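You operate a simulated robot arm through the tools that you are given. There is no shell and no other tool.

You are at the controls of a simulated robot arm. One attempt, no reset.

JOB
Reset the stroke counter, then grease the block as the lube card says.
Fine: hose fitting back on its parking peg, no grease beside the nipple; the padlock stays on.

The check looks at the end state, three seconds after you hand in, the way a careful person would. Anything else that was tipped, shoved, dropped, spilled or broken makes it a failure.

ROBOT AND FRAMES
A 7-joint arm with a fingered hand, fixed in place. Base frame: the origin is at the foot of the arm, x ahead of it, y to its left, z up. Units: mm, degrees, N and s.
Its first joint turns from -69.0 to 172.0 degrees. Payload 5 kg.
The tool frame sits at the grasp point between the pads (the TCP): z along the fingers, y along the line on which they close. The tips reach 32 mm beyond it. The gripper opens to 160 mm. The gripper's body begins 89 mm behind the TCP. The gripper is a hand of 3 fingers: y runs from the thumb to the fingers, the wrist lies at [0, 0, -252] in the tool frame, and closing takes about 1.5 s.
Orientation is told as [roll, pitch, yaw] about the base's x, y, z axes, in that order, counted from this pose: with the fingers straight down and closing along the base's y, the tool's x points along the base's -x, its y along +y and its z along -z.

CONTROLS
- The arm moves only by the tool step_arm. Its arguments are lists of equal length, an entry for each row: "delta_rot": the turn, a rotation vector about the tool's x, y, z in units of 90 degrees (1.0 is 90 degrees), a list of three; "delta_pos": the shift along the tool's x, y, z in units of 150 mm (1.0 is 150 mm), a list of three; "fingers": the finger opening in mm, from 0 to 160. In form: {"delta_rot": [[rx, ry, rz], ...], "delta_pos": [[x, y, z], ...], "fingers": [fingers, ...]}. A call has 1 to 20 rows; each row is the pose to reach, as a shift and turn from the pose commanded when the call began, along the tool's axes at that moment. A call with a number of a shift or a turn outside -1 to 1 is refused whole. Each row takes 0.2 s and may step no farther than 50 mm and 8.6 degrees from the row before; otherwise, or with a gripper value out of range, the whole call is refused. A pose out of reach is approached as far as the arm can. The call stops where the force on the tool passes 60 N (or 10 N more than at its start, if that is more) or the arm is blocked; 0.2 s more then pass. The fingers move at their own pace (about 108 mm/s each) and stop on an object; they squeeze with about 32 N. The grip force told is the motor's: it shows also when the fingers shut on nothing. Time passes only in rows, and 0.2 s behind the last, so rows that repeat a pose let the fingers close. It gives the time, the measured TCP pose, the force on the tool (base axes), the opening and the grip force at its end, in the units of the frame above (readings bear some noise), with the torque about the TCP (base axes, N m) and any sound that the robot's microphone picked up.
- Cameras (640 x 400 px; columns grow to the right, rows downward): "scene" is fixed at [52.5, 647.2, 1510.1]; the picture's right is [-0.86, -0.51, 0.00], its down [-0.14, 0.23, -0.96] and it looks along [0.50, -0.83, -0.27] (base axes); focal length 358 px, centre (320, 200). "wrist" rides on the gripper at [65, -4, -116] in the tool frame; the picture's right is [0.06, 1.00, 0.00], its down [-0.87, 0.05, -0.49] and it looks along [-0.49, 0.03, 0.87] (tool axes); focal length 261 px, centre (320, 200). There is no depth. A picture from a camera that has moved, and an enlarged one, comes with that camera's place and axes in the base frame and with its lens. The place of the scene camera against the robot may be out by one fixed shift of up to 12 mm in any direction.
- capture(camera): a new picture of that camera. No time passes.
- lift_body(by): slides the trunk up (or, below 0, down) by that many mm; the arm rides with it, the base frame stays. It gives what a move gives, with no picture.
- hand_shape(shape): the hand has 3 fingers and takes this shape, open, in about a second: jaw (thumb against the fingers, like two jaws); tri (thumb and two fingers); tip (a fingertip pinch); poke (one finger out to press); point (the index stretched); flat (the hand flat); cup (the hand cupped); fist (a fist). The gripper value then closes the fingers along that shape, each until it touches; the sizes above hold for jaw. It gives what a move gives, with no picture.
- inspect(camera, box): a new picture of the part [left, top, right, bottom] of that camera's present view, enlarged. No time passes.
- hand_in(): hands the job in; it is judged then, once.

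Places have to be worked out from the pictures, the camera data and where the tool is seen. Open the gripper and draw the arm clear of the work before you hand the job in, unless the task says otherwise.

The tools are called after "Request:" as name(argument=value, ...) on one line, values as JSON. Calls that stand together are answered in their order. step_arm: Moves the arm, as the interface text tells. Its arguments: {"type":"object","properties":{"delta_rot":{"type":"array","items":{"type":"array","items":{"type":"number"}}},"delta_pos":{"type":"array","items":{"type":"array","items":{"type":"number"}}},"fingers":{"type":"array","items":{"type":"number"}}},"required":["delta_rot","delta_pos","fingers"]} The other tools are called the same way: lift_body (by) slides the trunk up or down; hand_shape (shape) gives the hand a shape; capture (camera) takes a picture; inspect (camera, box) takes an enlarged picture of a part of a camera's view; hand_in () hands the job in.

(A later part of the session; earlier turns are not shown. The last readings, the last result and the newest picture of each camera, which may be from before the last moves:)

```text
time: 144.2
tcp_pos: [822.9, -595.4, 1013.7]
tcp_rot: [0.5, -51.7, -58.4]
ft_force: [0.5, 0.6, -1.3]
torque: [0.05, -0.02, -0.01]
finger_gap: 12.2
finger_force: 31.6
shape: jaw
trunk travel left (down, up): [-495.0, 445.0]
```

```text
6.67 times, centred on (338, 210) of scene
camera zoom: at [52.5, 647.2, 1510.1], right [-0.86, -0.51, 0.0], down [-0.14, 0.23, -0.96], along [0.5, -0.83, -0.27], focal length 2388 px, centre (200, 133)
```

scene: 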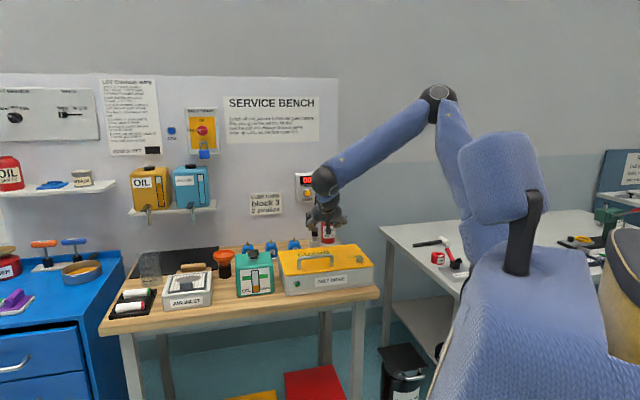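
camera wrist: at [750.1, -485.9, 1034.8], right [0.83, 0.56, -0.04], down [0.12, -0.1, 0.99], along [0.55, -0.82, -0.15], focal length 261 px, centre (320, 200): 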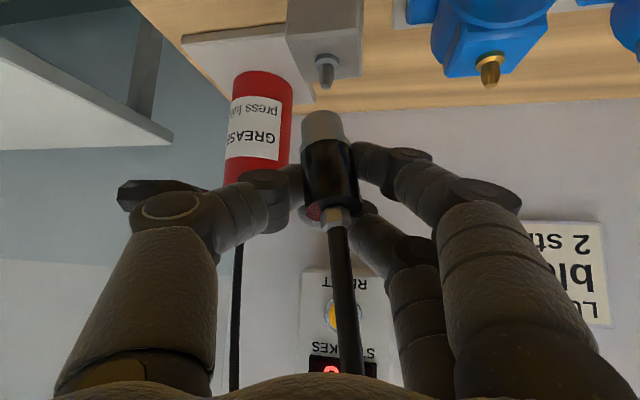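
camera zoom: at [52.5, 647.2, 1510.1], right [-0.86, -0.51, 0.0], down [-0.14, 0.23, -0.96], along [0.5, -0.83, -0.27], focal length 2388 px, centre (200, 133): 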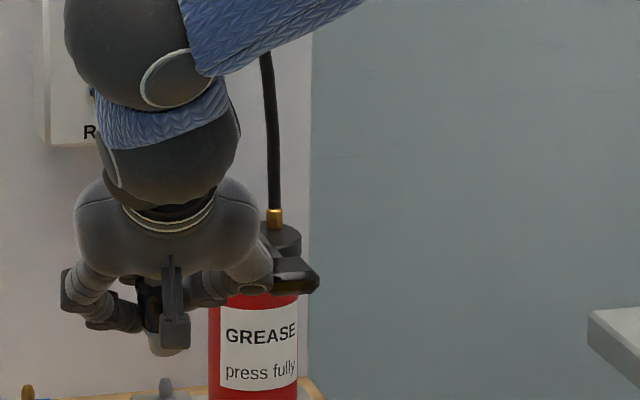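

The fitting came off the peg and is held, but it looks slightly tilted. I inspect it closely.

Request:
inspect(camera="wrist", box=[256, 90, 416, 190])

Request:
inspect(camera="wrist", box=[256, 150, 416, 250])

Request:
inspect(camera="wrist", box=[280, 20, 520, 170])

```text
4.00 times, centred on (336, 140) of wrist
camera zoom: at [750.1, -485.9, 1034.8], right [0.83, 0.56, -0.04], down [0.12, -0.1, 0.99], along [0.55, -0.82, -0.15], focal length 1043 px, centre (256, 440)
```

zoom: 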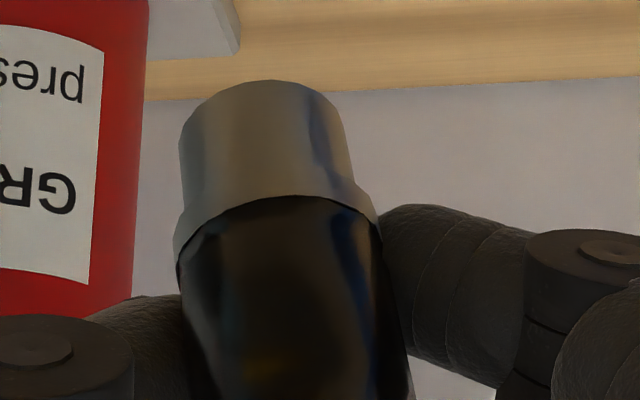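

```text
4.00 times, centred on (336, 200) of wrist
camera zoom: at [750.1, -485.9, 1034.8], right [0.83, 0.56, -0.04], down [0.12, -0.1, 0.99], along [0.55, -0.82, -0.15], focal length 1043 px, centre (256, 200)
```

zoom: 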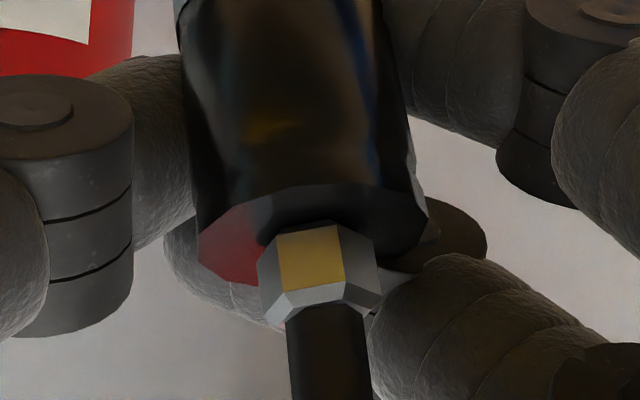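

```text
2.67 times, centred on (400, 95) of wrist
camera zoom: at [750.1, -485.9, 1034.8], right [0.83, 0.56, -0.04], down [0.12, -0.1, 0.99], along [0.55, -0.82, -0.15], focal length 695 px, centre (107, 480)
```

zoom: 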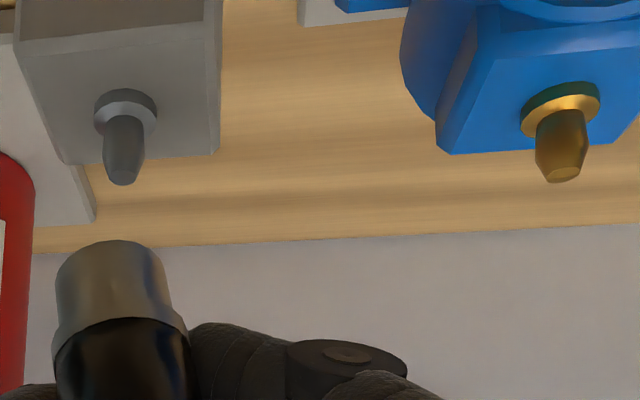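

The fitting leans about 13° toward +y. I compensate by rotating the hand about the base x axis around the fitting, and rise 20 mm.

Request:
step_arm(delta_rot=[[-0.0162, 0.0426, 0.0206], [-0.0324, 0.0852, 0.0412], [-0.0486, 0.1278, 0.0618], [-0.0486, 0.1278, 0.0618]], delta_pos=[[-0.044, -0.004, -0.027], [-0.087, -0.007, -0.053], [-0.131, -0.011, -0.08], [-0.131, -0.011, -0.08]], fingers=[10, 10, 10, 10])

Request:
capture(camera="wrist")

Request:
inspect(camera="scene", box=[290, 180, 386, 240])

```text
time: 145.2
tcp_pos: [823.4, -597.8, 1035.8]
tcp_rot: [9.5, -39.8, -64.8]
ft_force: [0.2, 0.2, -1.1]
torque: [0.02, 0.01, -0.01]
finger_gap: 11.9
finger_force: 32.0
shape: jaw
trunk travel left (down, up): [-495.0, 445.0]
```

```text
taken
camera wrist: at [750.4, -496.4, 1083.9], right [0.83, 0.56, 0.09], down [0.12, -0.33, 0.94], along [0.55, -0.76, -0.34], focal length 261 px, centre (320, 200)
```

wrist: 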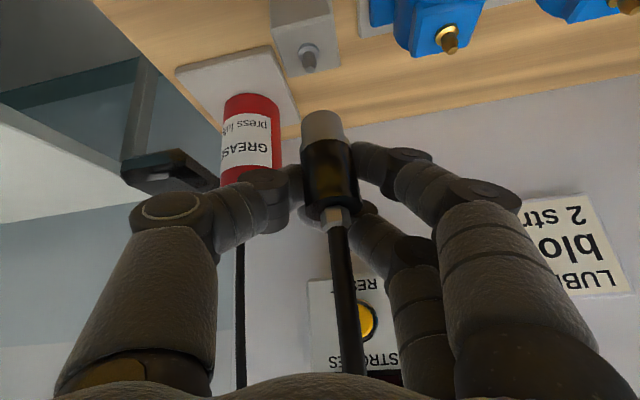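

```text
6.67 times, centred on (338, 210) of scene
camera zoom: at [52.5, 647.2, 1510.1], right [-0.86, -0.51, 0.0], down [-0.14, 0.23, -0.96], along [0.5, -0.83, -0.27], focal length 2388 px, centre (200, 133)
```

zoom: 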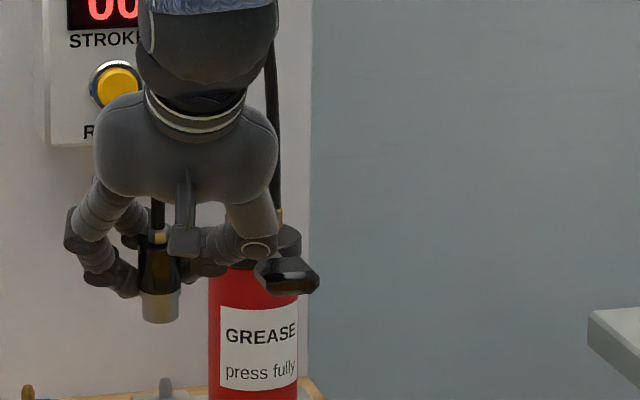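

From the scene view the fitting now looks upright. I check its ends more precisely in the wrist view and look at the nipple.

Request:
inspect(camera="wrist", box=[272, 95, 400, 175])

Request:
inspect(camera="wrist", box=[272, 150, 400, 230])

Request:
inspect(camera="wrist", box=[260, 0, 500, 150])

Request:
inspect(camera="scene", box=[300, 200, 348, 230])

```text
5.00 times, centred on (336, 135) of wrist
camera zoom: at [750.4, -496.4, 1083.9], right [0.83, 0.56, 0.09], down [0.12, -0.33, 0.94], along [0.55, -0.76, -0.34], focal length 1303 px, centre (240, 525)
```

zoom: 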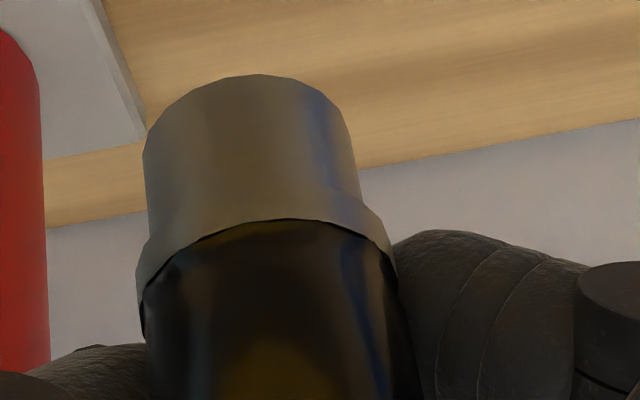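

```text
5.00 times, centred on (336, 190) of wrist
camera zoom: at [750.4, -496.4, 1083.9], right [0.83, 0.56, 0.09], down [0.12, -0.33, 0.94], along [0.55, -0.76, -0.34], focal length 1303 px, centre (240, 250)
```

zoom: 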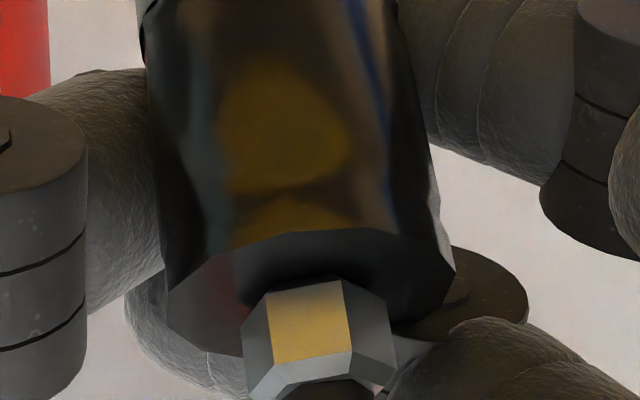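

```text
2.67 times, centred on (380, 75) of wrist
camera zoom: at [750.4, -496.4, 1083.9], right [0.83, 0.56, 0.09], down [0.12, -0.33, 0.94], along [0.55, -0.76, -0.34], focal length 695 px, centre (160, 533)
```

zoom: 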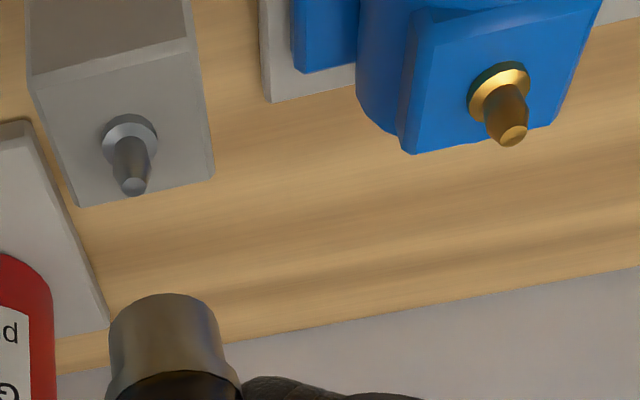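

```text
13.33 times, centred on (324, 215) of scene
camera zoom: at [52.5, 647.2, 1510.1], right [-0.86, -0.51, 0.0], down [-0.14, 0.23, -0.96], along [0.5, -0.83, -0.27], focal length 4775 px, centre (267, 0)
```

zoom: 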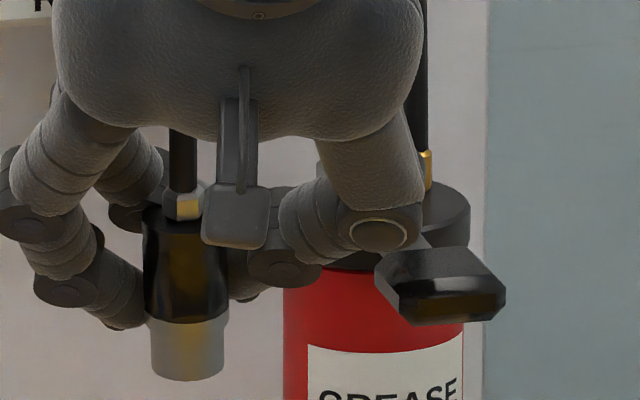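

The fitting is upright to within about 4°. I remove that and carry it about 89 mm left to above nipple 3, keeping the height.

Request:
step_arm(delta_rot=[[0.001, 0.011, 0.001], [0.002, 0.022, 0.002], [0.003, 0.033, 0.003], [0.0035, 0.044, 0.0044], [0.0035, 0.044, 0.0044]], delta_pos=[[0.029, 0.146, 0], [0.058, 0.291, 0], [0.086, 0.437, 0], [0.115, 0.583, 0], [0.115, 0.583, 0]], fingers=[10, 10, 10, 10, 10])

Request:
capture(camera="wrist")

Request:
inspect(camera="scene", box=[270, 195, 350, 245])

```text
time: 146.4
tcp_pos: [891.5, -541.0, 1038.5]
tcp_rot: [9.1, -35.8, -64.6]
ft_force: [1.0, -0.2, -1.5]
torque: [-0.01, 0.03, 0.0]
finger_gap: 12.0
finger_force: 31.5
shape: jaw
trunk travel left (down, up): [-495.0, 445.0]
```

```text
taken
camera wrist: at [821.6, -442.6, 1093.0], right [0.83, 0.55, 0.09], down [0.16, -0.39, 0.91], along [0.54, -0.74, -0.41], focal length 261 px, centre (320, 200)
```

wrist: 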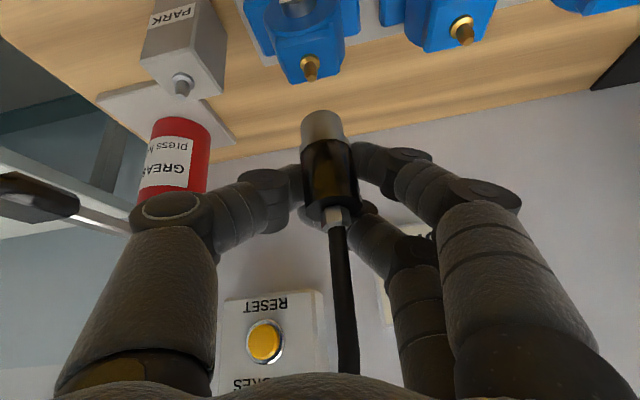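

```text
8.00 times, centred on (310, 220) of scene
camera zoom: at [52.5, 647.2, 1510.1], right [-0.86, -0.51, 0.0], down [-0.14, 0.23, -0.96], along [0.5, -0.83, -0.27], focal length 2865 px, centre (400, 40)
```

zoom: 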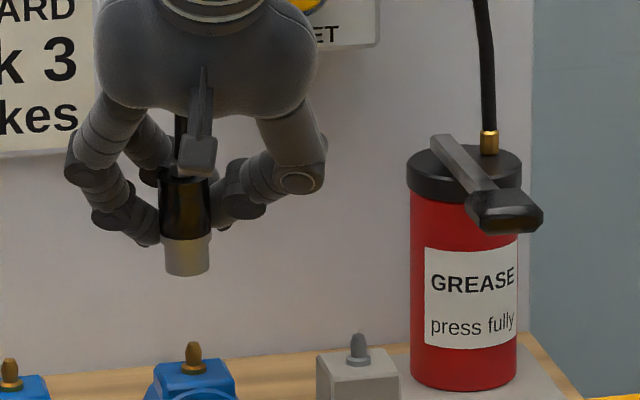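

Nearly above nipple 3 (about 4 mm off sideways in the scene view). I zoom in on the wrist view to measure the remaining offset.

Request:
inspect(camera="wrist", box=[248, 40, 376, 120])

Request:
inspect(camera="wrist", box=[256, 90, 384, 170])

Request:
inspect(camera="scene", box=[300, 212, 348, 242])

Request:
inspect(camera="scene", box=[270, 215, 310, 240])

```text
5.00 times, centred on (312, 80) of wrist
camera zoom: at [821.6, -442.6, 1093.0], right [0.83, 0.55, 0.09], down [0.16, -0.39, 0.91], along [0.54, -0.74, -0.41], focal length 1303 px, centre (360, 800)
```

zoom: 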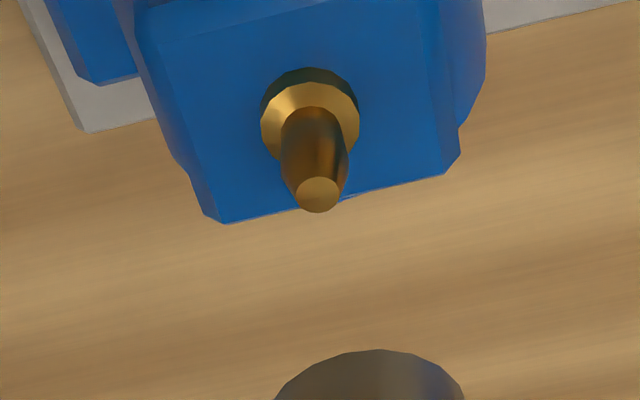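

```text
5.00 times, centred on (320, 130) of wrist
camera zoom: at [821.6, -442.6, 1093.0], right [0.83, 0.55, 0.09], down [0.16, -0.39, 0.91], along [0.54, -0.74, -0.41], focal length 1303 px, centre (320, 550)
```

zoom: 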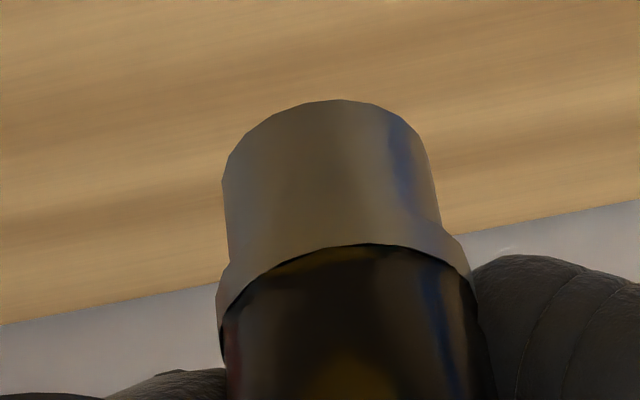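

```text
13.33 times, centred on (324, 227) of scene
camera zoom: at [52.5, 647.2, 1510.1], right [-0.86, -0.51, 0.0], down [-0.14, 0.23, -0.96], along [0.5, -0.83, -0.27], focal length 4775 px, centre (267, -160)
```

zoom: 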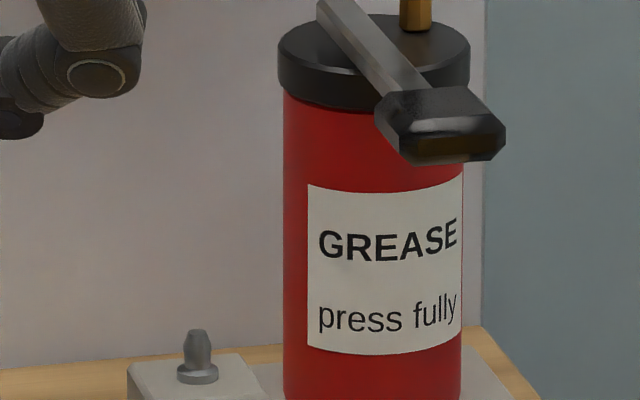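

```text
16.00 times, centred on (290, 228) of scene
camera zoom: at [52.5, 647.2, 1510.1], right [-0.86, -0.51, 0.0], down [-0.14, 0.23, -0.96], along [0.5, -0.83, -0.27], focal length 5730 px, centre (800, -240)
```

zoom: 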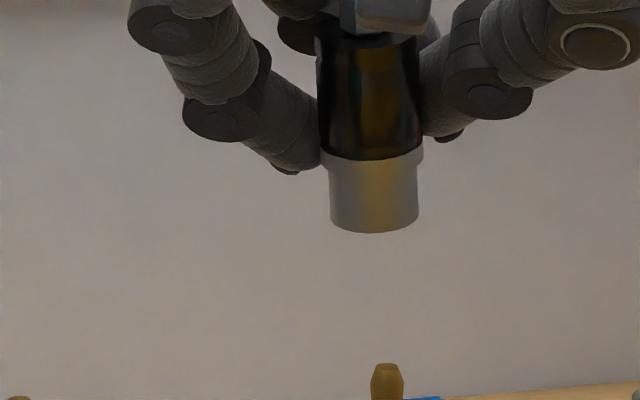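

Both views agree: the fitting must go 3.2 mm right and about 3 mm toward the wall. I apply that and descend 30 mm to just above the nipple.

Request:
step_arm(delta_rot=[[0, 0, 0], [0, 0, 0], [0, 0, 0], [0, 0, 0]], delta_pos=[[0.02, -0.04, 0.03], [0.06, -0.047, 0.1], [0.099, -0.047, 0.171], [0.099, -0.047, 0.171]], fingers=[10, 10, 10, 10])

Request:
inspect(camera="wrist", box=[256, 70, 384, 150])

Request:
inspect(camera="scene", box=[276, 215, 324, 245])

```text
time: 147.4
tcp_pos: [889.8, -545.9, 1006.6]
tcp_rot: [9.0, -35.9, -64.6]
ft_force: [-0.5, 0.1, -0.9]
torque: [0.0, 0.01, 0.01]
finger_gap: 12.0
finger_force: 32.1
shape: jaw
trunk travel left (down, up): [-495.0, 445.0]
```

```text
5.00 times, centred on (320, 110) of wrist
camera zoom: at [819.5, -446.1, 1061.9], right [0.83, 0.55, 0.09], down [0.16, -0.39, 0.91], along [0.54, -0.74, -0.41], focal length 1303 px, centre (320, 650)
```

zoom: 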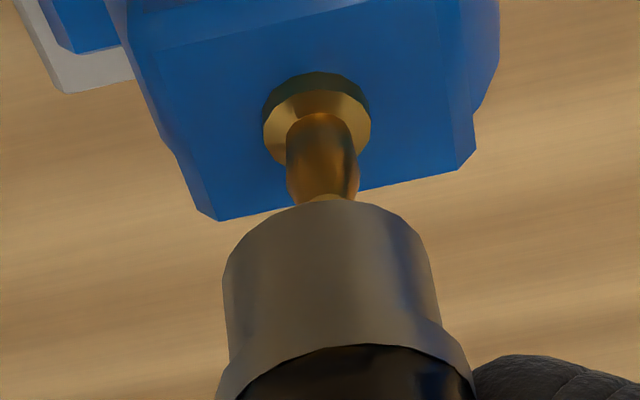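

```text
13.33 times, centred on (300, 230) of scene
camera zoom: at [52.5, 647.2, 1510.1], right [-0.86, -0.51, 0.0], down [-0.14, 0.23, -0.96], along [0.5, -0.83, -0.27], focal length 4775 px, centre (587, -200)
```

zoom: 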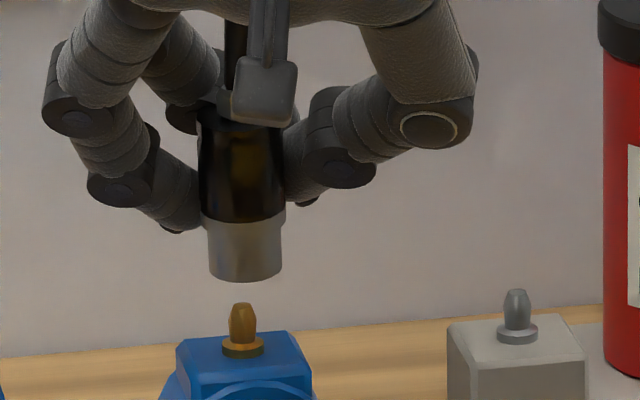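

Aligned to within 1-2 mm, with a 10 mm gap. I nudge 1 mm and descend the first 14 mm, watching the force.

Request:
step_arm(delta_rot=[[0, 0, 0], [0, 0, 0], [0, 0, 0], [0, 0, 0], [0, 0, 0]], delta_pos=[[0.018, 0.001, 0.012], [0.03, -0.003, 0.028], [0.041, -0.005, 0.044], [0.053, -0.008, 0.06], [0.061, -0.009, 0.071]], fingers=[10, 10, 10, 10, 10])

Request:
inspect(camera="wrist", box=[256, 70, 384, 150])

Request:
inspect(camera="scene", box=[276, 215, 324, 245])

```text
time: 148.6
tcp_pos: [889.4, -543.6, 991.6]
tcp_rot: [9.1, -35.8, -64.6]
ft_force: [-0.3, 0.5, -0.4]
torque: [0.01, -0.04, -0.01]
finger_gap: 12.0
finger_force: 32.3
shape: jaw
trunk travel left (down, up): [-495.0, 445.0]
```

```text
5.00 times, centred on (320, 110) of wrist
camera zoom: at [818.3, -445.1, 1046.6], right [0.83, 0.55, 0.09], down [0.16, -0.39, 0.91], along [0.54, -0.74, -0.41], focal length 1303 px, centre (320, 650)
```

zoom: 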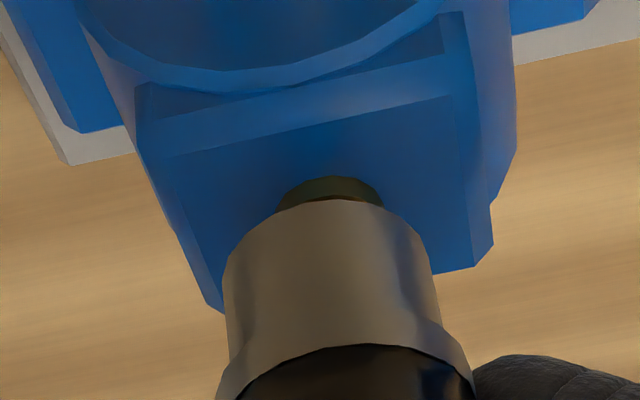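

```text
13.33 times, centred on (300, 230) of scene
camera zoom: at [52.5, 647.2, 1510.1], right [-0.86, -0.51, 0.0], down [-0.14, 0.23, -0.96], along [0.5, -0.83, -0.27], focal length 4775 px, centre (587, -200)
```

zoom: 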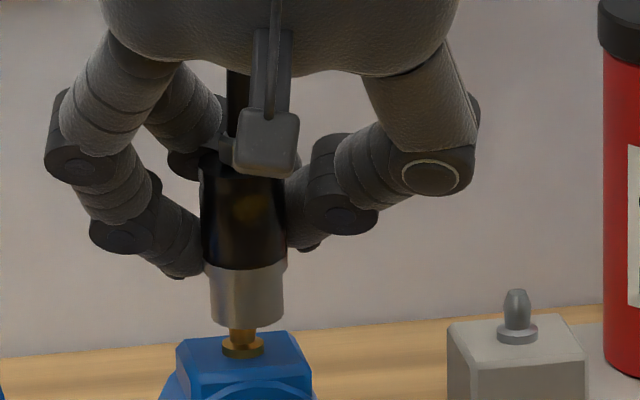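

The nipple tip has entered the fitting with no force. I centre 1 mm more and push down slowly to seat it.

Request:
step_arm(delta_rot=[[0, 0, 0], [0, 0, 0], [0, 0, 0], [0, 0, 0], [0, 0, 0], [0, 0, 0]], delta_pos=[[0.001, 0.008, 0.001], [0.011, 0.006, 0.014], [0.02, 0.004, 0.027], [0.03, 0.002, 0.04], [0.04, 0, 0.053], [0.049, -0.003, 0.065]], fingers=[10, 10, 10, 10, 10, 10])

Request:
inspect(camera="wrist", box=[256, 70, 384, 150])

Request:
inspect(camera="scene", box=[276, 215, 324, 245])

```text
time: 150.0
tcp_pos: [888.2, -544.2, 975.6]
tcp_rot: [8.9, -35.6, -64.5]
ft_force: [0.1, -0.3, -1.3]
torque: [0.01, 0.02, 0.03]
finger_gap: 8.1
finger_force: 32.1
shape: jaw
trunk travel left (down, up): [-495.0, 445.0]
```

```text
5.00 times, centred on (320, 110) of wrist
camera zoom: at [818.8, -445.4, 1031.9], right [0.83, 0.55, 0.09], down [0.16, -0.39, 0.91], along [0.53, -0.74, -0.41], focal length 1303 px, centre (320, 650)
```

zoom: 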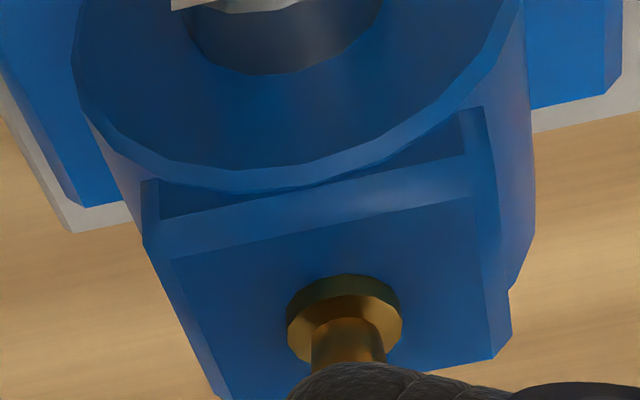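

```text
13.33 times, centred on (300, 230) of scene
camera zoom: at [52.5, 647.2, 1510.1], right [-0.86, -0.51, 0.0], down [-0.14, 0.23, -0.96], along [0.5, -0.83, -0.27], focal length 4775 px, centre (587, -200)
```

zoom: 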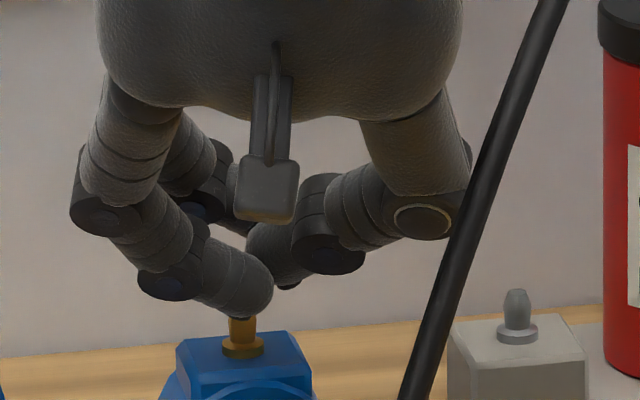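

The fitting slipped out of the fingers. I look for where it went.

Request:
capture(camera="scene")

Request:
capture(camera="wrist")

Request:
inspect(camera="scene", box=[260, 190, 400, 278])

```text
taken
```

scene: 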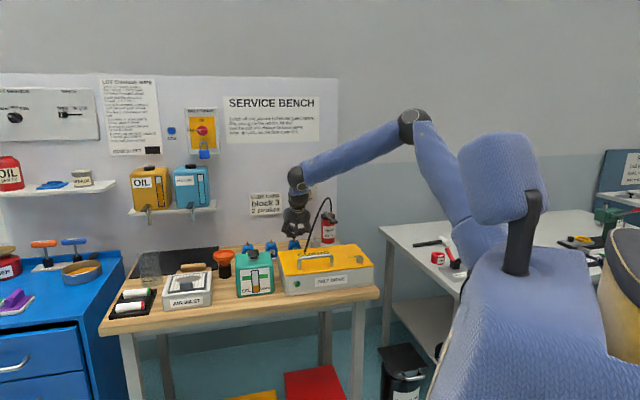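

```text
taken
camera wrist: at [818.8, -445.4, 1031.9], right [0.83, 0.55, 0.09], down [0.16, -0.39, 0.91], along [0.53, -0.74, -0.41], focal length 261 px, centre (320, 200)
```

wrist: 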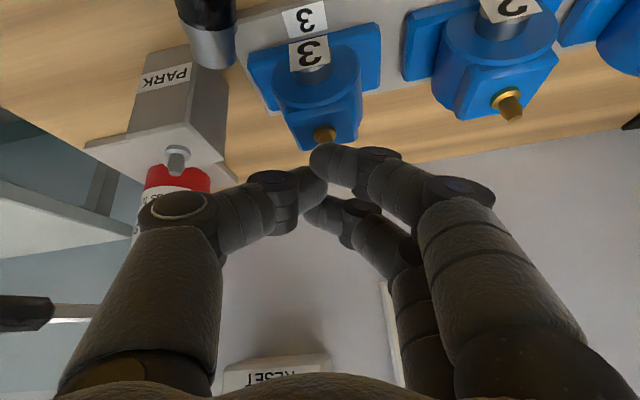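

```text
4.55 times, centred on (330, 234) of scene
camera zoom: at [52.5, 647.2, 1510.1], right [-0.86, -0.51, 0.0], down [-0.14, 0.23, -0.96], along [0.5, -0.83, -0.27], focal length 1628 px, centre (274, 46)
```

zoom: 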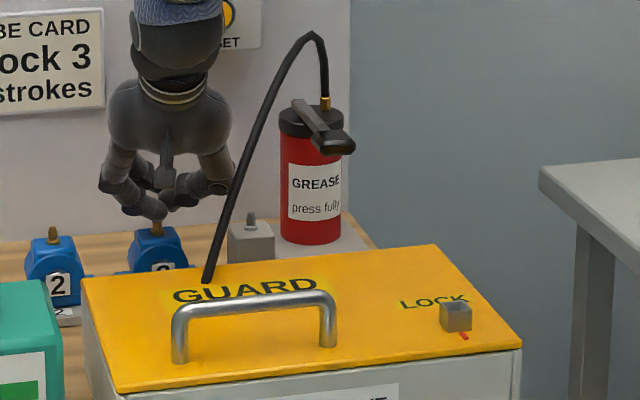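

The fitting fell between the guard and the blocks, hanging by its hose. I raise the hand 80 mm clear of the nipple first, then look down there.

Request:
step_arm(delta_rot=[[0, 0, 0], [0, 0, 0], [0, 0, 0], [0, 0, 0]], delta_pos=[[-0.06, 0.013, -0.08], [-0.16, 0.034, -0.21], [-0.31, 0.068, -0.43], [-0.31, 0.068, -0.43]], fingers=[10, 10, 10, 10])

Request:
capture(camera="wrist")

Request:
inspect(camera="scene", box=[280, 205, 360, 255])

```text
time: 151.0
tcp_pos: [890.0, -541.7, 1059.3]
tcp_rot: [9.0, -35.8, -64.7]
ft_force: [1.0, -0.6, 0.6]
torque: [-0.01, 0.01, 0.0]
finger_gap: 7.6
finger_force: 31.6
shape: jaw
trunk travel left (down, up): [-495.0, 445.0]
```

```text
taken
camera wrist: at [819.9, -443.0, 1113.8], right [0.83, 0.55, 0.09], down [0.16, -0.39, 0.91], along [0.54, -0.74, -0.41], focal length 261 px, centre (320, 200)
```

wrist: 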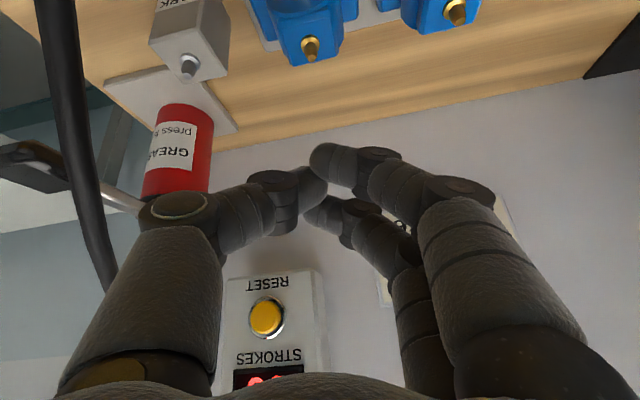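

```text
8.00 times, centred on (320, 230) of scene
camera zoom: at [52.5, 647.2, 1510.1], right [-0.86, -0.51, 0.0], down [-0.14, 0.23, -0.96], along [0.5, -0.83, -0.27], focal length 2865 px, centre (320, -40)
```

zoom: 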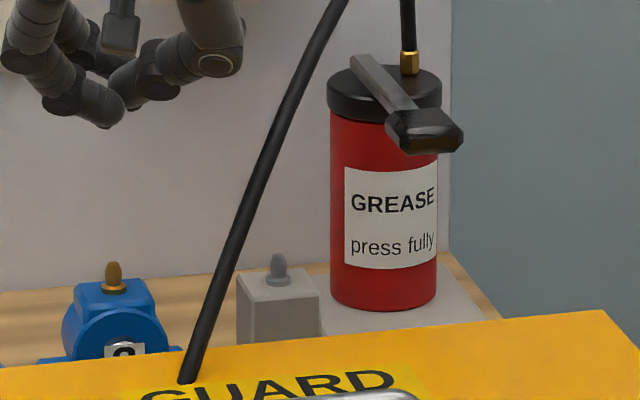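

I back up and tilt the camera down to see into the gap, opening the fingers a little.

Request:
step_arm(delta_rot=[[0, 0.06, 0], [0, 0.12, 0], [0, 0.18, 0], [0, 0.18, 0], [0, 0.18, 0]], delta_pos=[[0.09, -0.037, -0.24], [0.185, -0.075, -0.48], [0.277, -0.112, -0.72], [0.277, -0.112, -0.72], [0.277, -0.112, -0.72]], fingers=[40, 80, 100, 100, 100])

Request:
capture(camera="wrist")

Request:
inspect(camera="wrist", box=[160, 30, 400, 180])

```text
time: 152.2
tcp_pos: [815.9, -471.7, 1121.6]
tcp_rot: [7.7, -19.7, -61.9]
ft_force: [0.1, 0.1, 0.4]
torque: [0.0, -0.03, -0.01]
finger_gap: 99.5
finger_force: 0.0
shape: jaw
trunk travel left (down, up): [-495.0, 445.0]
```

```text
taken
camera wrist: at [751.4, -391.8, 1208.5], right [0.82, 0.56, 0.11], down [0.29, -0.58, 0.76], along [0.49, -0.59, -0.64], focal length 261 px, centre (320, 200)
```

wrist: 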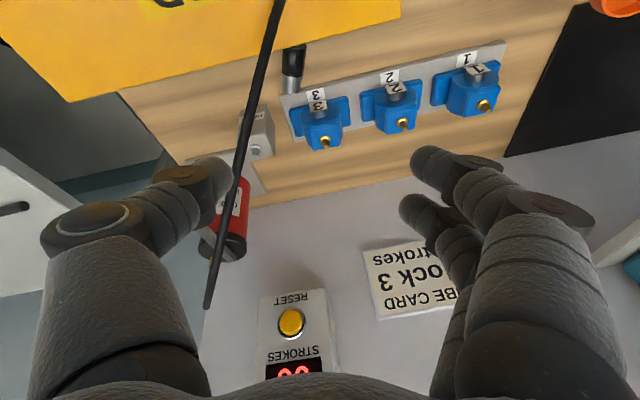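

```text
2.67 times, centred on (280, 105) of wrist
camera zoom: at [751.4, -391.8, 1208.5], right [0.82, 0.56, 0.11], down [0.29, -0.58, 0.76], along [0.49, -0.59, -0.64], focal length 695 px, centre (427, 453)
```

zoom: 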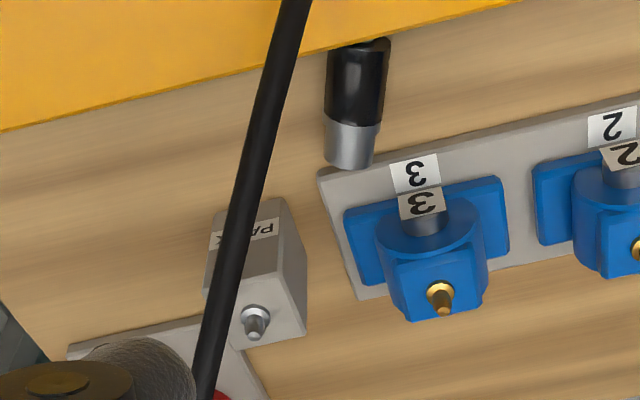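

The fitting lies on the bench between the guard and block 3. The jaw's slanted fingertips squeezed it out. Before picking it up again I look at other grips here in free space, first the fingertip pinch.

Request:
hand_shape(shape="tip")

Request:
capture(camera="wrist")

Request:
step_arm(delta_rot=[[0, 0, 0], [0, 0, 0], [0, 0, 0], [0, 0, 0], [0, 0, 0]], delta_pos=[[0, 0, 0], [0, 0, 0], [0, 0, 0], [0, 0, 0], [0, 0, 0]], fingers=[30, 30, 30, 30, 30])

Request:
capture(camera="wrist")

Request:
inspect(camera="scene", box=[260, 160, 340, 210])

```text
time: 153.1
tcp_pos: [816.5, -471.3, 1121.6]
tcp_rot: [7.9, -19.7, -62.0]
ft_force: [-0.1, 0.1, 0.2]
torque: [0.0, 0.03, 0.01]
finger_gap: 160.0
finger_force: 0.1
shape: tip
trunk travel left (down, up): [-495.0, 445.0]
```

```text
taken
camera wrist: at [752.1, -391.9, 1208.0], right [0.82, 0.56, 0.11], down [0.29, -0.58, 0.76], along [0.49, -0.59, -0.64], focal length 261 px, centre (320, 200)
```

wrist: 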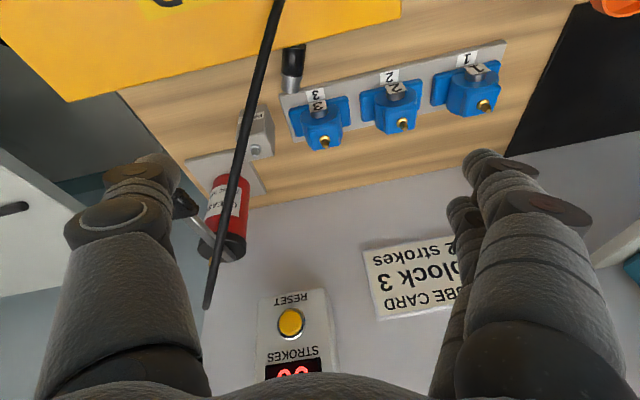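

```text
time: 154.3
tcp_pos: [816.1, -472.0, 1121.2]
tcp_rot: [7.8, -19.8, -62.0]
ft_force: [0.1, -0.4, -0.3]
torque: [0.0, 0.0, 0.02]
finger_gap: 30.7
finger_force: 0.0
shape: tip
trunk travel left (down, up): [-495.0, 445.0]
```

```text
taken
camera wrist: at [752.0, -392.0, 1208.0], right [0.82, 0.56, 0.11], down [0.29, -0.58, 0.76], along [0.49, -0.59, -0.64], focal length 261 px, centre (320, 200)
```

wrist: 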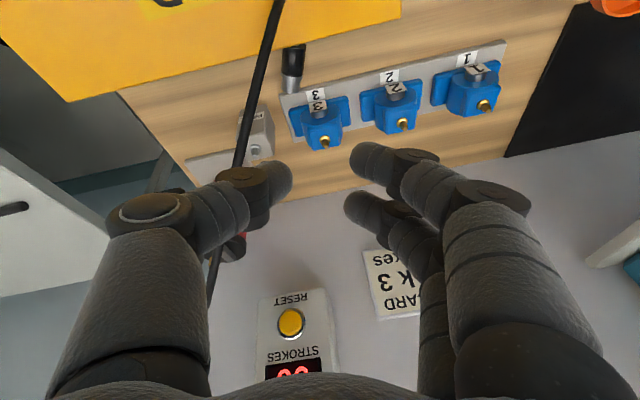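

```text
8.00 times, centred on (300, 185) of scene
camera zoom: at [52.5, 647.2, 1510.1], right [-0.86, -0.51, 0.0], down [-0.14, 0.23, -0.96], along [0.5, -0.83, -0.27], focal length 2865 px, centre (480, 320)
```

zoom: 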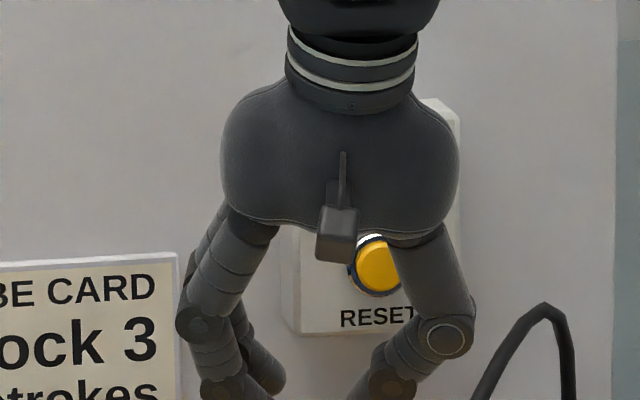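

The pinch closes by fingertip distance too. I look at the tri and fist shapes for a better hold.

Request:
hand_shape(shape="tri")

Request:
step_arm(delta_rot=[[0, 0, 0], [0, 0, 0], [0, 0, 0], [0, 0, 0], [0, 0, 0]], delta_pos=[[0, 0, 0], [0, 0, 0], [0, 0, 0], [0, 0, 0], [0, 0, 0]], fingers=[28, 28, 28, 28, 28])

Request:
capture(camera="wrist")

Request:
hand_shape(shape="cup")

Request:
capture(camera="wrist")

Request:
hand_shape(shape="fist")

Request:
capture(camera="wrist")

```text
time: 155.2
tcp_pos: [815.8, -471.2, 1122.1]
tcp_rot: [7.8, -19.8, -61.9]
ft_force: [-0.1, -0.1, 0.8]
torque: [0.0, 0.01, 0.03]
finger_gap: 159.9
finger_force: 0.0
shape: tri
trunk travel left (down, up): [-495.0, 445.0]
```

```text
time: 156.4
tcp_pos: [816.4, -471.7, 1121.2]
tcp_rot: [7.8, -19.8, -61.9]
ft_force: [-0.2, 0.0, 0.9]
torque: [0.02, 0.01, 0.02]
finger_gap: 28.4
finger_force: 0.1
shape: tri
trunk travel left (down, up): [-495.0, 445.0]
```

```text
taken
camera wrist: at [752.0, -392.0, 1208.0], right [0.82, 0.56, 0.11], down [0.29, -0.58, 0.76], along [0.49, -0.59, -0.64], focal length 261 px, centre (320, 200)
```

wrist: 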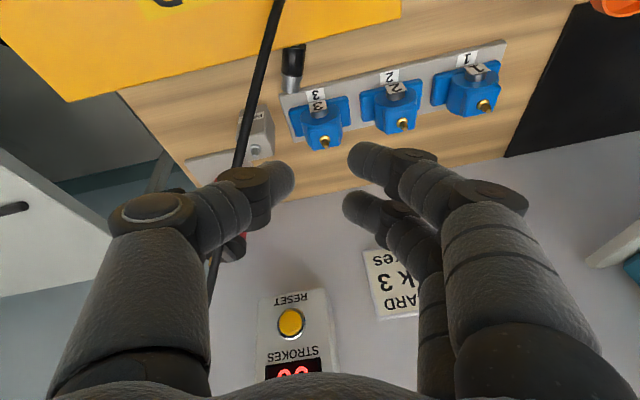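

```text
time: 157.3
tcp_pos: [815.9, -471.7, 1121.5]
tcp_rot: [7.8, -19.8, -61.9]
ft_force: [0.1, 0.1, 0.0]
torque: [-0.01, -0.01, 0.01]
finger_gap: 60.1
finger_force: 0.1
shape: cup
trunk travel left (down, up): [-495.0, 445.0]
```

```text
taken
camera wrist: at [752.0, -392.0, 1208.0], right [0.82, 0.56, 0.11], down [0.29, -0.58, 0.76], along [0.49, -0.59, -0.64], focal length 261 px, centre (320, 200)
```

wrist: 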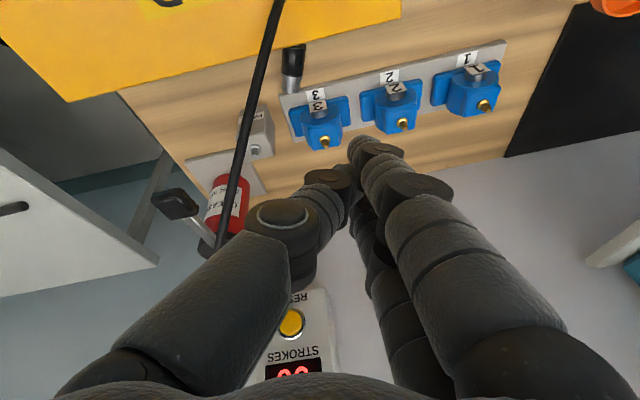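

```text
time: 158.2
tcp_pos: [817.1, -471.9, 1122.2]
tcp_rot: [7.8, -19.8, -61.8]
ft_force: [0.0, 0.3, 0.6]
torque: [0.02, 0.02, -0.02]
finger_gap: 0.0
finger_force: 0.0
shape: fist
trunk travel left (down, up): [-495.0, 445.0]
```

```text
taken
camera wrist: at [752.0, -392.0, 1208.0], right [0.82, 0.56, 0.11], down [0.29, -0.58, 0.76], along [0.49, -0.59, -0.64], focal length 261 px, centre (320, 200)
```

wrist: 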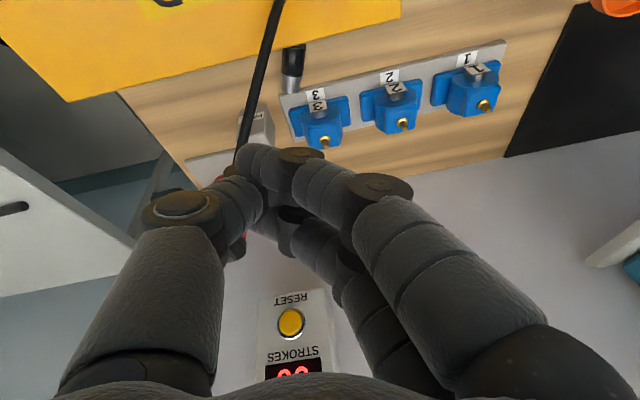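

All grips are fingertip pinches, so next time I'll place the sleeve exactly at the fingertip pads. I examine how the fitting lies now.

Request:
inspect(camera="wrist", box=[240, 20, 352, 90])

Request:
inspect(camera="scene", box=[290, 225, 354, 265])

```text
5.71 times, centred on (296, 55) of wrist
camera zoom: at [752.0, -392.0, 1208.0], right [0.82, 0.56, 0.11], down [0.29, -0.58, 0.76], along [0.49, -0.59, -0.64], focal length 1489 px, centre (457, 1029)
```

zoom: 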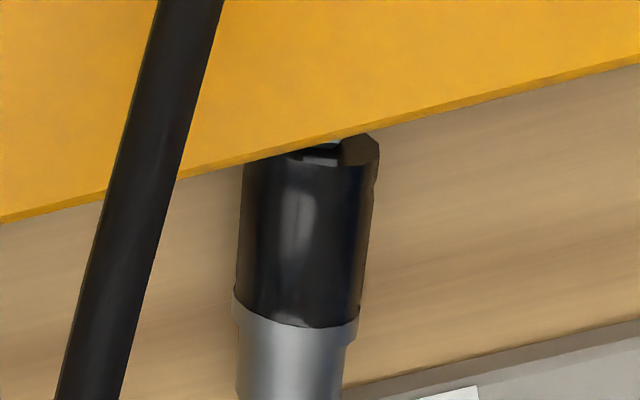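

```text
10.00 times, centred on (322, 245) of scene
camera zoom: at [52.5, 647.2, 1510.1], right [-0.86, -0.51, 0.0], down [-0.14, 0.23, -0.96], along [0.5, -0.83, -0.27], focal length 3582 px, centre (300, -250)
```

zoom: 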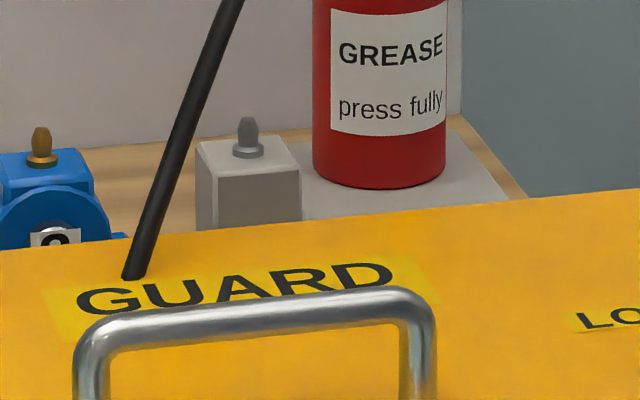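

The fitting lies with its outlet end toward the wall. My plan is to pick it up with the hand steep and camera side toward the room, then roll the hand 180° and level it, which turns the fitting upright. I set the jaw again and go to hover above it.

Request:
hand_shape(shape="jaw")

Request:
step_arm(delta_rot=[[0, 0, 0], [0.0101, 0.0182, -0.0358], [0.0202, 0.0364, -0.0716], [0.0302, 0.0546, -0.1074], [0.0403, 0.0728, -0.1432], [0.0403, 0.0728, -0.1432]], delta_pos=[[0, 0, 0], [-0.002, -0.033, 0.12], [-0.003, -0.066, 0.26], [-0.005, -0.098, 0.42], [-0.006, -0.131, 0.58], [-0.006, -0.131, 0.642]], fingers=[56, 56, 56, 56, 56, 56])

Request:
capture(camera="wrist")

Request:
inspect(camera="wrist", box=[240, 60, 400, 160])

```text
time: 159.1
tcp_pos: [815.5, -470.6, 1121.4]
tcp_rot: [7.8, -19.7, -61.9]
ft_force: [0.1, -0.2, -0.3]
torque: [0.0, -0.05, -0.01]
finger_gap: 0.1
finger_force: 0.0
shape: jaw
trunk travel left (down, up): [-495.0, 445.0]
```

```text
time: 160.5
tcp_pos: [828.8, -505.4, 1029.7]
tcp_rot: [0.2, -14.1, -48.0]
ft_force: [-0.2, -0.5, 0.2]
torque: [0.01, 0.01, 0.0]
finger_gap: 12.6
finger_force: 0.1
shape: jaw
trunk travel left (down, up): [-495.0, 445.0]
```

```text
taken
camera wrist: at [764.2, -439.1, 1127.2], right [0.7, 0.71, -0.01], down [0.52, -0.5, 0.69], along [0.48, -0.49, -0.72], focal length 261 px, centre (320, 200)
```

wrist: 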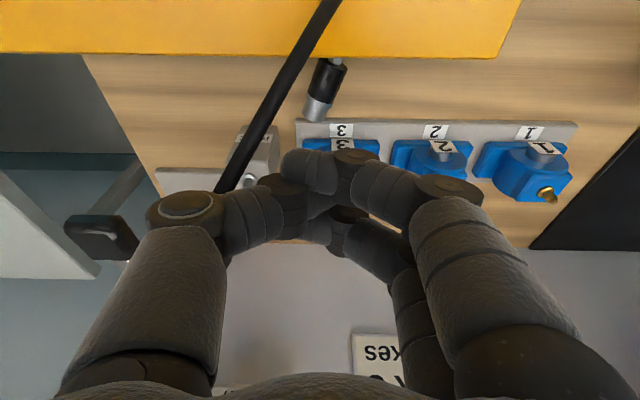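

```text
4.00 times, centred on (320, 110) of wrist
camera zoom: at [764.2, -439.1, 1127.2], right [0.7, 0.71, -0.01], down [0.52, -0.5, 0.69], along [0.48, -0.49, -0.72], focal length 1043 px, centre (320, 560)
```

zoom: 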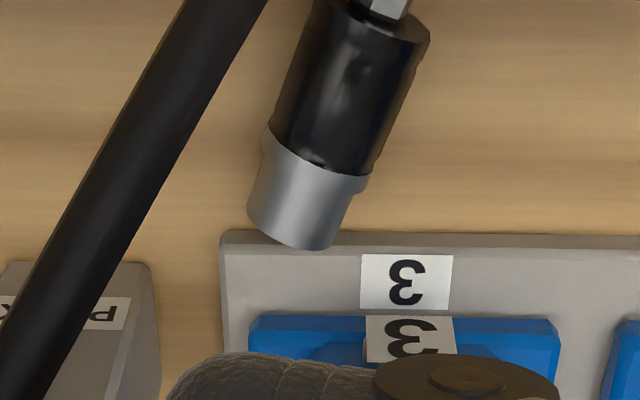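

The fitting lies on the bench (axis at z of about 860), pointing at azimuth -68°. I first let the fingers open to 56 mm, align the hand yaw to -55°, then descend 90 mm.

Request:
step_arm(delta_rot=[[0, 0, 0.03], [0, 0, 0.06], [0, 0, 0.078], [0, 0, 0.078], [0, 0, 0.078], [0, 0, 0.078], [0, 0, 0.078], [0, 0, 0.078], [0, 0, 0.078], [0, 0, 0.078]], delta_pos=[[0, 0, 0], [0, 0, 0], [0, 0, 0], [0, 0, 0], [0.02, 0.001, 0.09], [0.045, 0.002, 0.2], [0.07, 0.004, 0.31], [0.095, 0.005, 0.42], [0.12, 0.007, 0.53], [0.132, 0.007, 0.6]], fingers=[56, 56, 56, 56, 56, 56, 56, 56, 56, 56])

Request:
capture(camera="wrist")

Request:
inspect(camera="scene", box=[270, 200, 350, 250])

```text
time: 162.7
tcp_pos: [833.6, -506.2, 935.0]
tcp_rot: [1.8, -14.0, -55.3]
ft_force: [1.1, -0.1, -0.3]
torque: [0.0, -0.06, 0.02]
finger_gap: 12.8
finger_force: 0.0
shape: jaw
trunk travel left (down, up): [-495.0, 445.0]
```

```text
taken
camera wrist: at [775.6, -434.8, 1032.8], right [0.78, 0.62, 0.02], down [0.44, -0.57, 0.69], along [0.44, -0.53, -0.73], focal length 261 px, centre (320, 200)
```

wrist: 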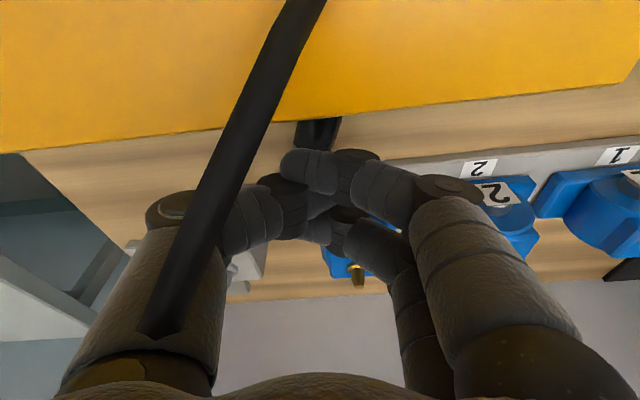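

```text
8.00 times, centred on (310, 225) of scene
camera zoom: at [52.5, 647.2, 1510.1], right [-0.86, -0.51, 0.0], down [-0.14, 0.23, -0.96], along [0.5, -0.83, -0.27], focal length 2865 px, centre (400, 0)
```

zoom: 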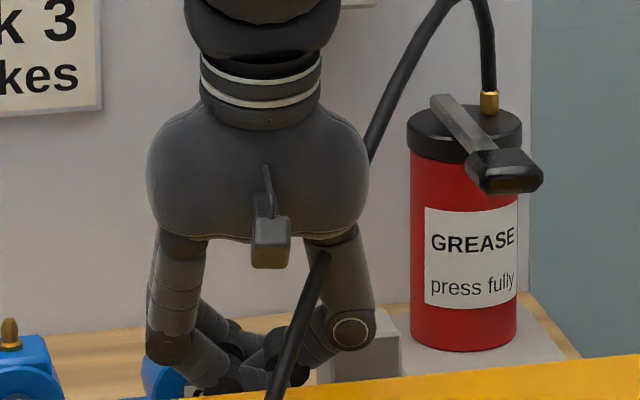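

The fingers are tangled from the fist shape and don't open. I go back up 100 mm and untangle them through fist, then cup, then tri.

Request:
step_arm(delta_rot=[[0, 0, 0], [0, 0, 0], [0, 0, 0], [0, 0, 0], [0, 0, 0]], delta_pos=[[-0.04, 0, -0.16], [-0.08, 0, -0.32], [-0.12, 0, -0.48], [-0.16, 0, -0.65], [-0.16, 0, -0.65]], fingers=[56, 56, 56, 56, 56])

Request:
hand_shape(shape="fist")

Request:
hand_shape(shape="cup")

Request:
capture(camera="wrist")

Request:
hand_shape(shape="tri")

Request:
capture(camera="wrist")

```text
time: 163.9
tcp_pos: [828.9, -511.0, 1038.4]
tcp_rot: [1.7, -14.0, -55.2]
ft_force: [0.5, 0.0, -0.3]
torque: [0.02, -0.01, 0.0]
finger_gap: 12.9
finger_force: 0.0
shape: jaw
trunk travel left (down, up): [-495.0, 445.0]
```

```text
time: 164.8
tcp_pos: [829.4, -509.1, 1038.9]
tcp_rot: [1.9, -14.1, -55.2]
ft_force: [-0.3, 0.4, -0.2]
torque: [0.0, 0.02, -0.04]
finger_gap: 0.0
finger_force: 0.2
shape: fist
trunk travel left (down, up): [-495.0, 445.0]
```

```text
time: 165.7
tcp_pos: [829.5, -510.3, 1038.4]
tcp_rot: [1.9, -14.0, -55.2]
ft_force: [-0.5, 0.0, 0.7]
torque: [0.01, -0.01, 0.01]
finger_gap: 35.4
finger_force: 0.1
shape: cup
trunk travel left (down, up): [-495.0, 445.0]
```

```text
taken
camera wrist: at [771.1, -438.6, 1136.1], right [0.78, 0.62, 0.02], down [0.44, -0.57, 0.69], along [0.44, -0.53, -0.72], focal length 261 px, centre (320, 200)
```

wrist: 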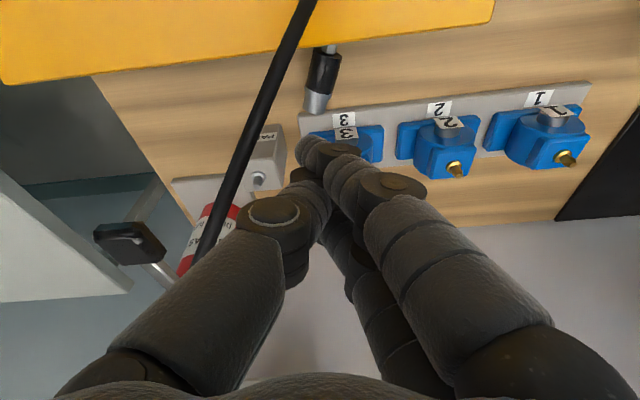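

```text
time: 166.6
tcp_pos: [829.1, -510.3, 1038.2]
tcp_rot: [1.8, -13.9, -55.2]
ft_force: [-0.4, -0.1, -0.1]
torque: [0.0, 0.04, 0.0]
finger_gap: 159.8
finger_force: 0.1
shape: tri
trunk travel left (down, up): [-495.0, 445.0]
```

```text
taken
camera wrist: at [771.2, -438.6, 1136.0], right [0.78, 0.62, 0.02], down [0.44, -0.57, 0.69], along [0.44, -0.53, -0.72], focal length 261 px, centre (320, 200)
```

wrist: 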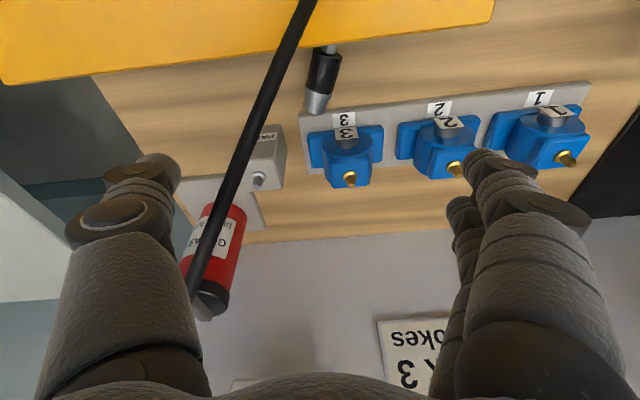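

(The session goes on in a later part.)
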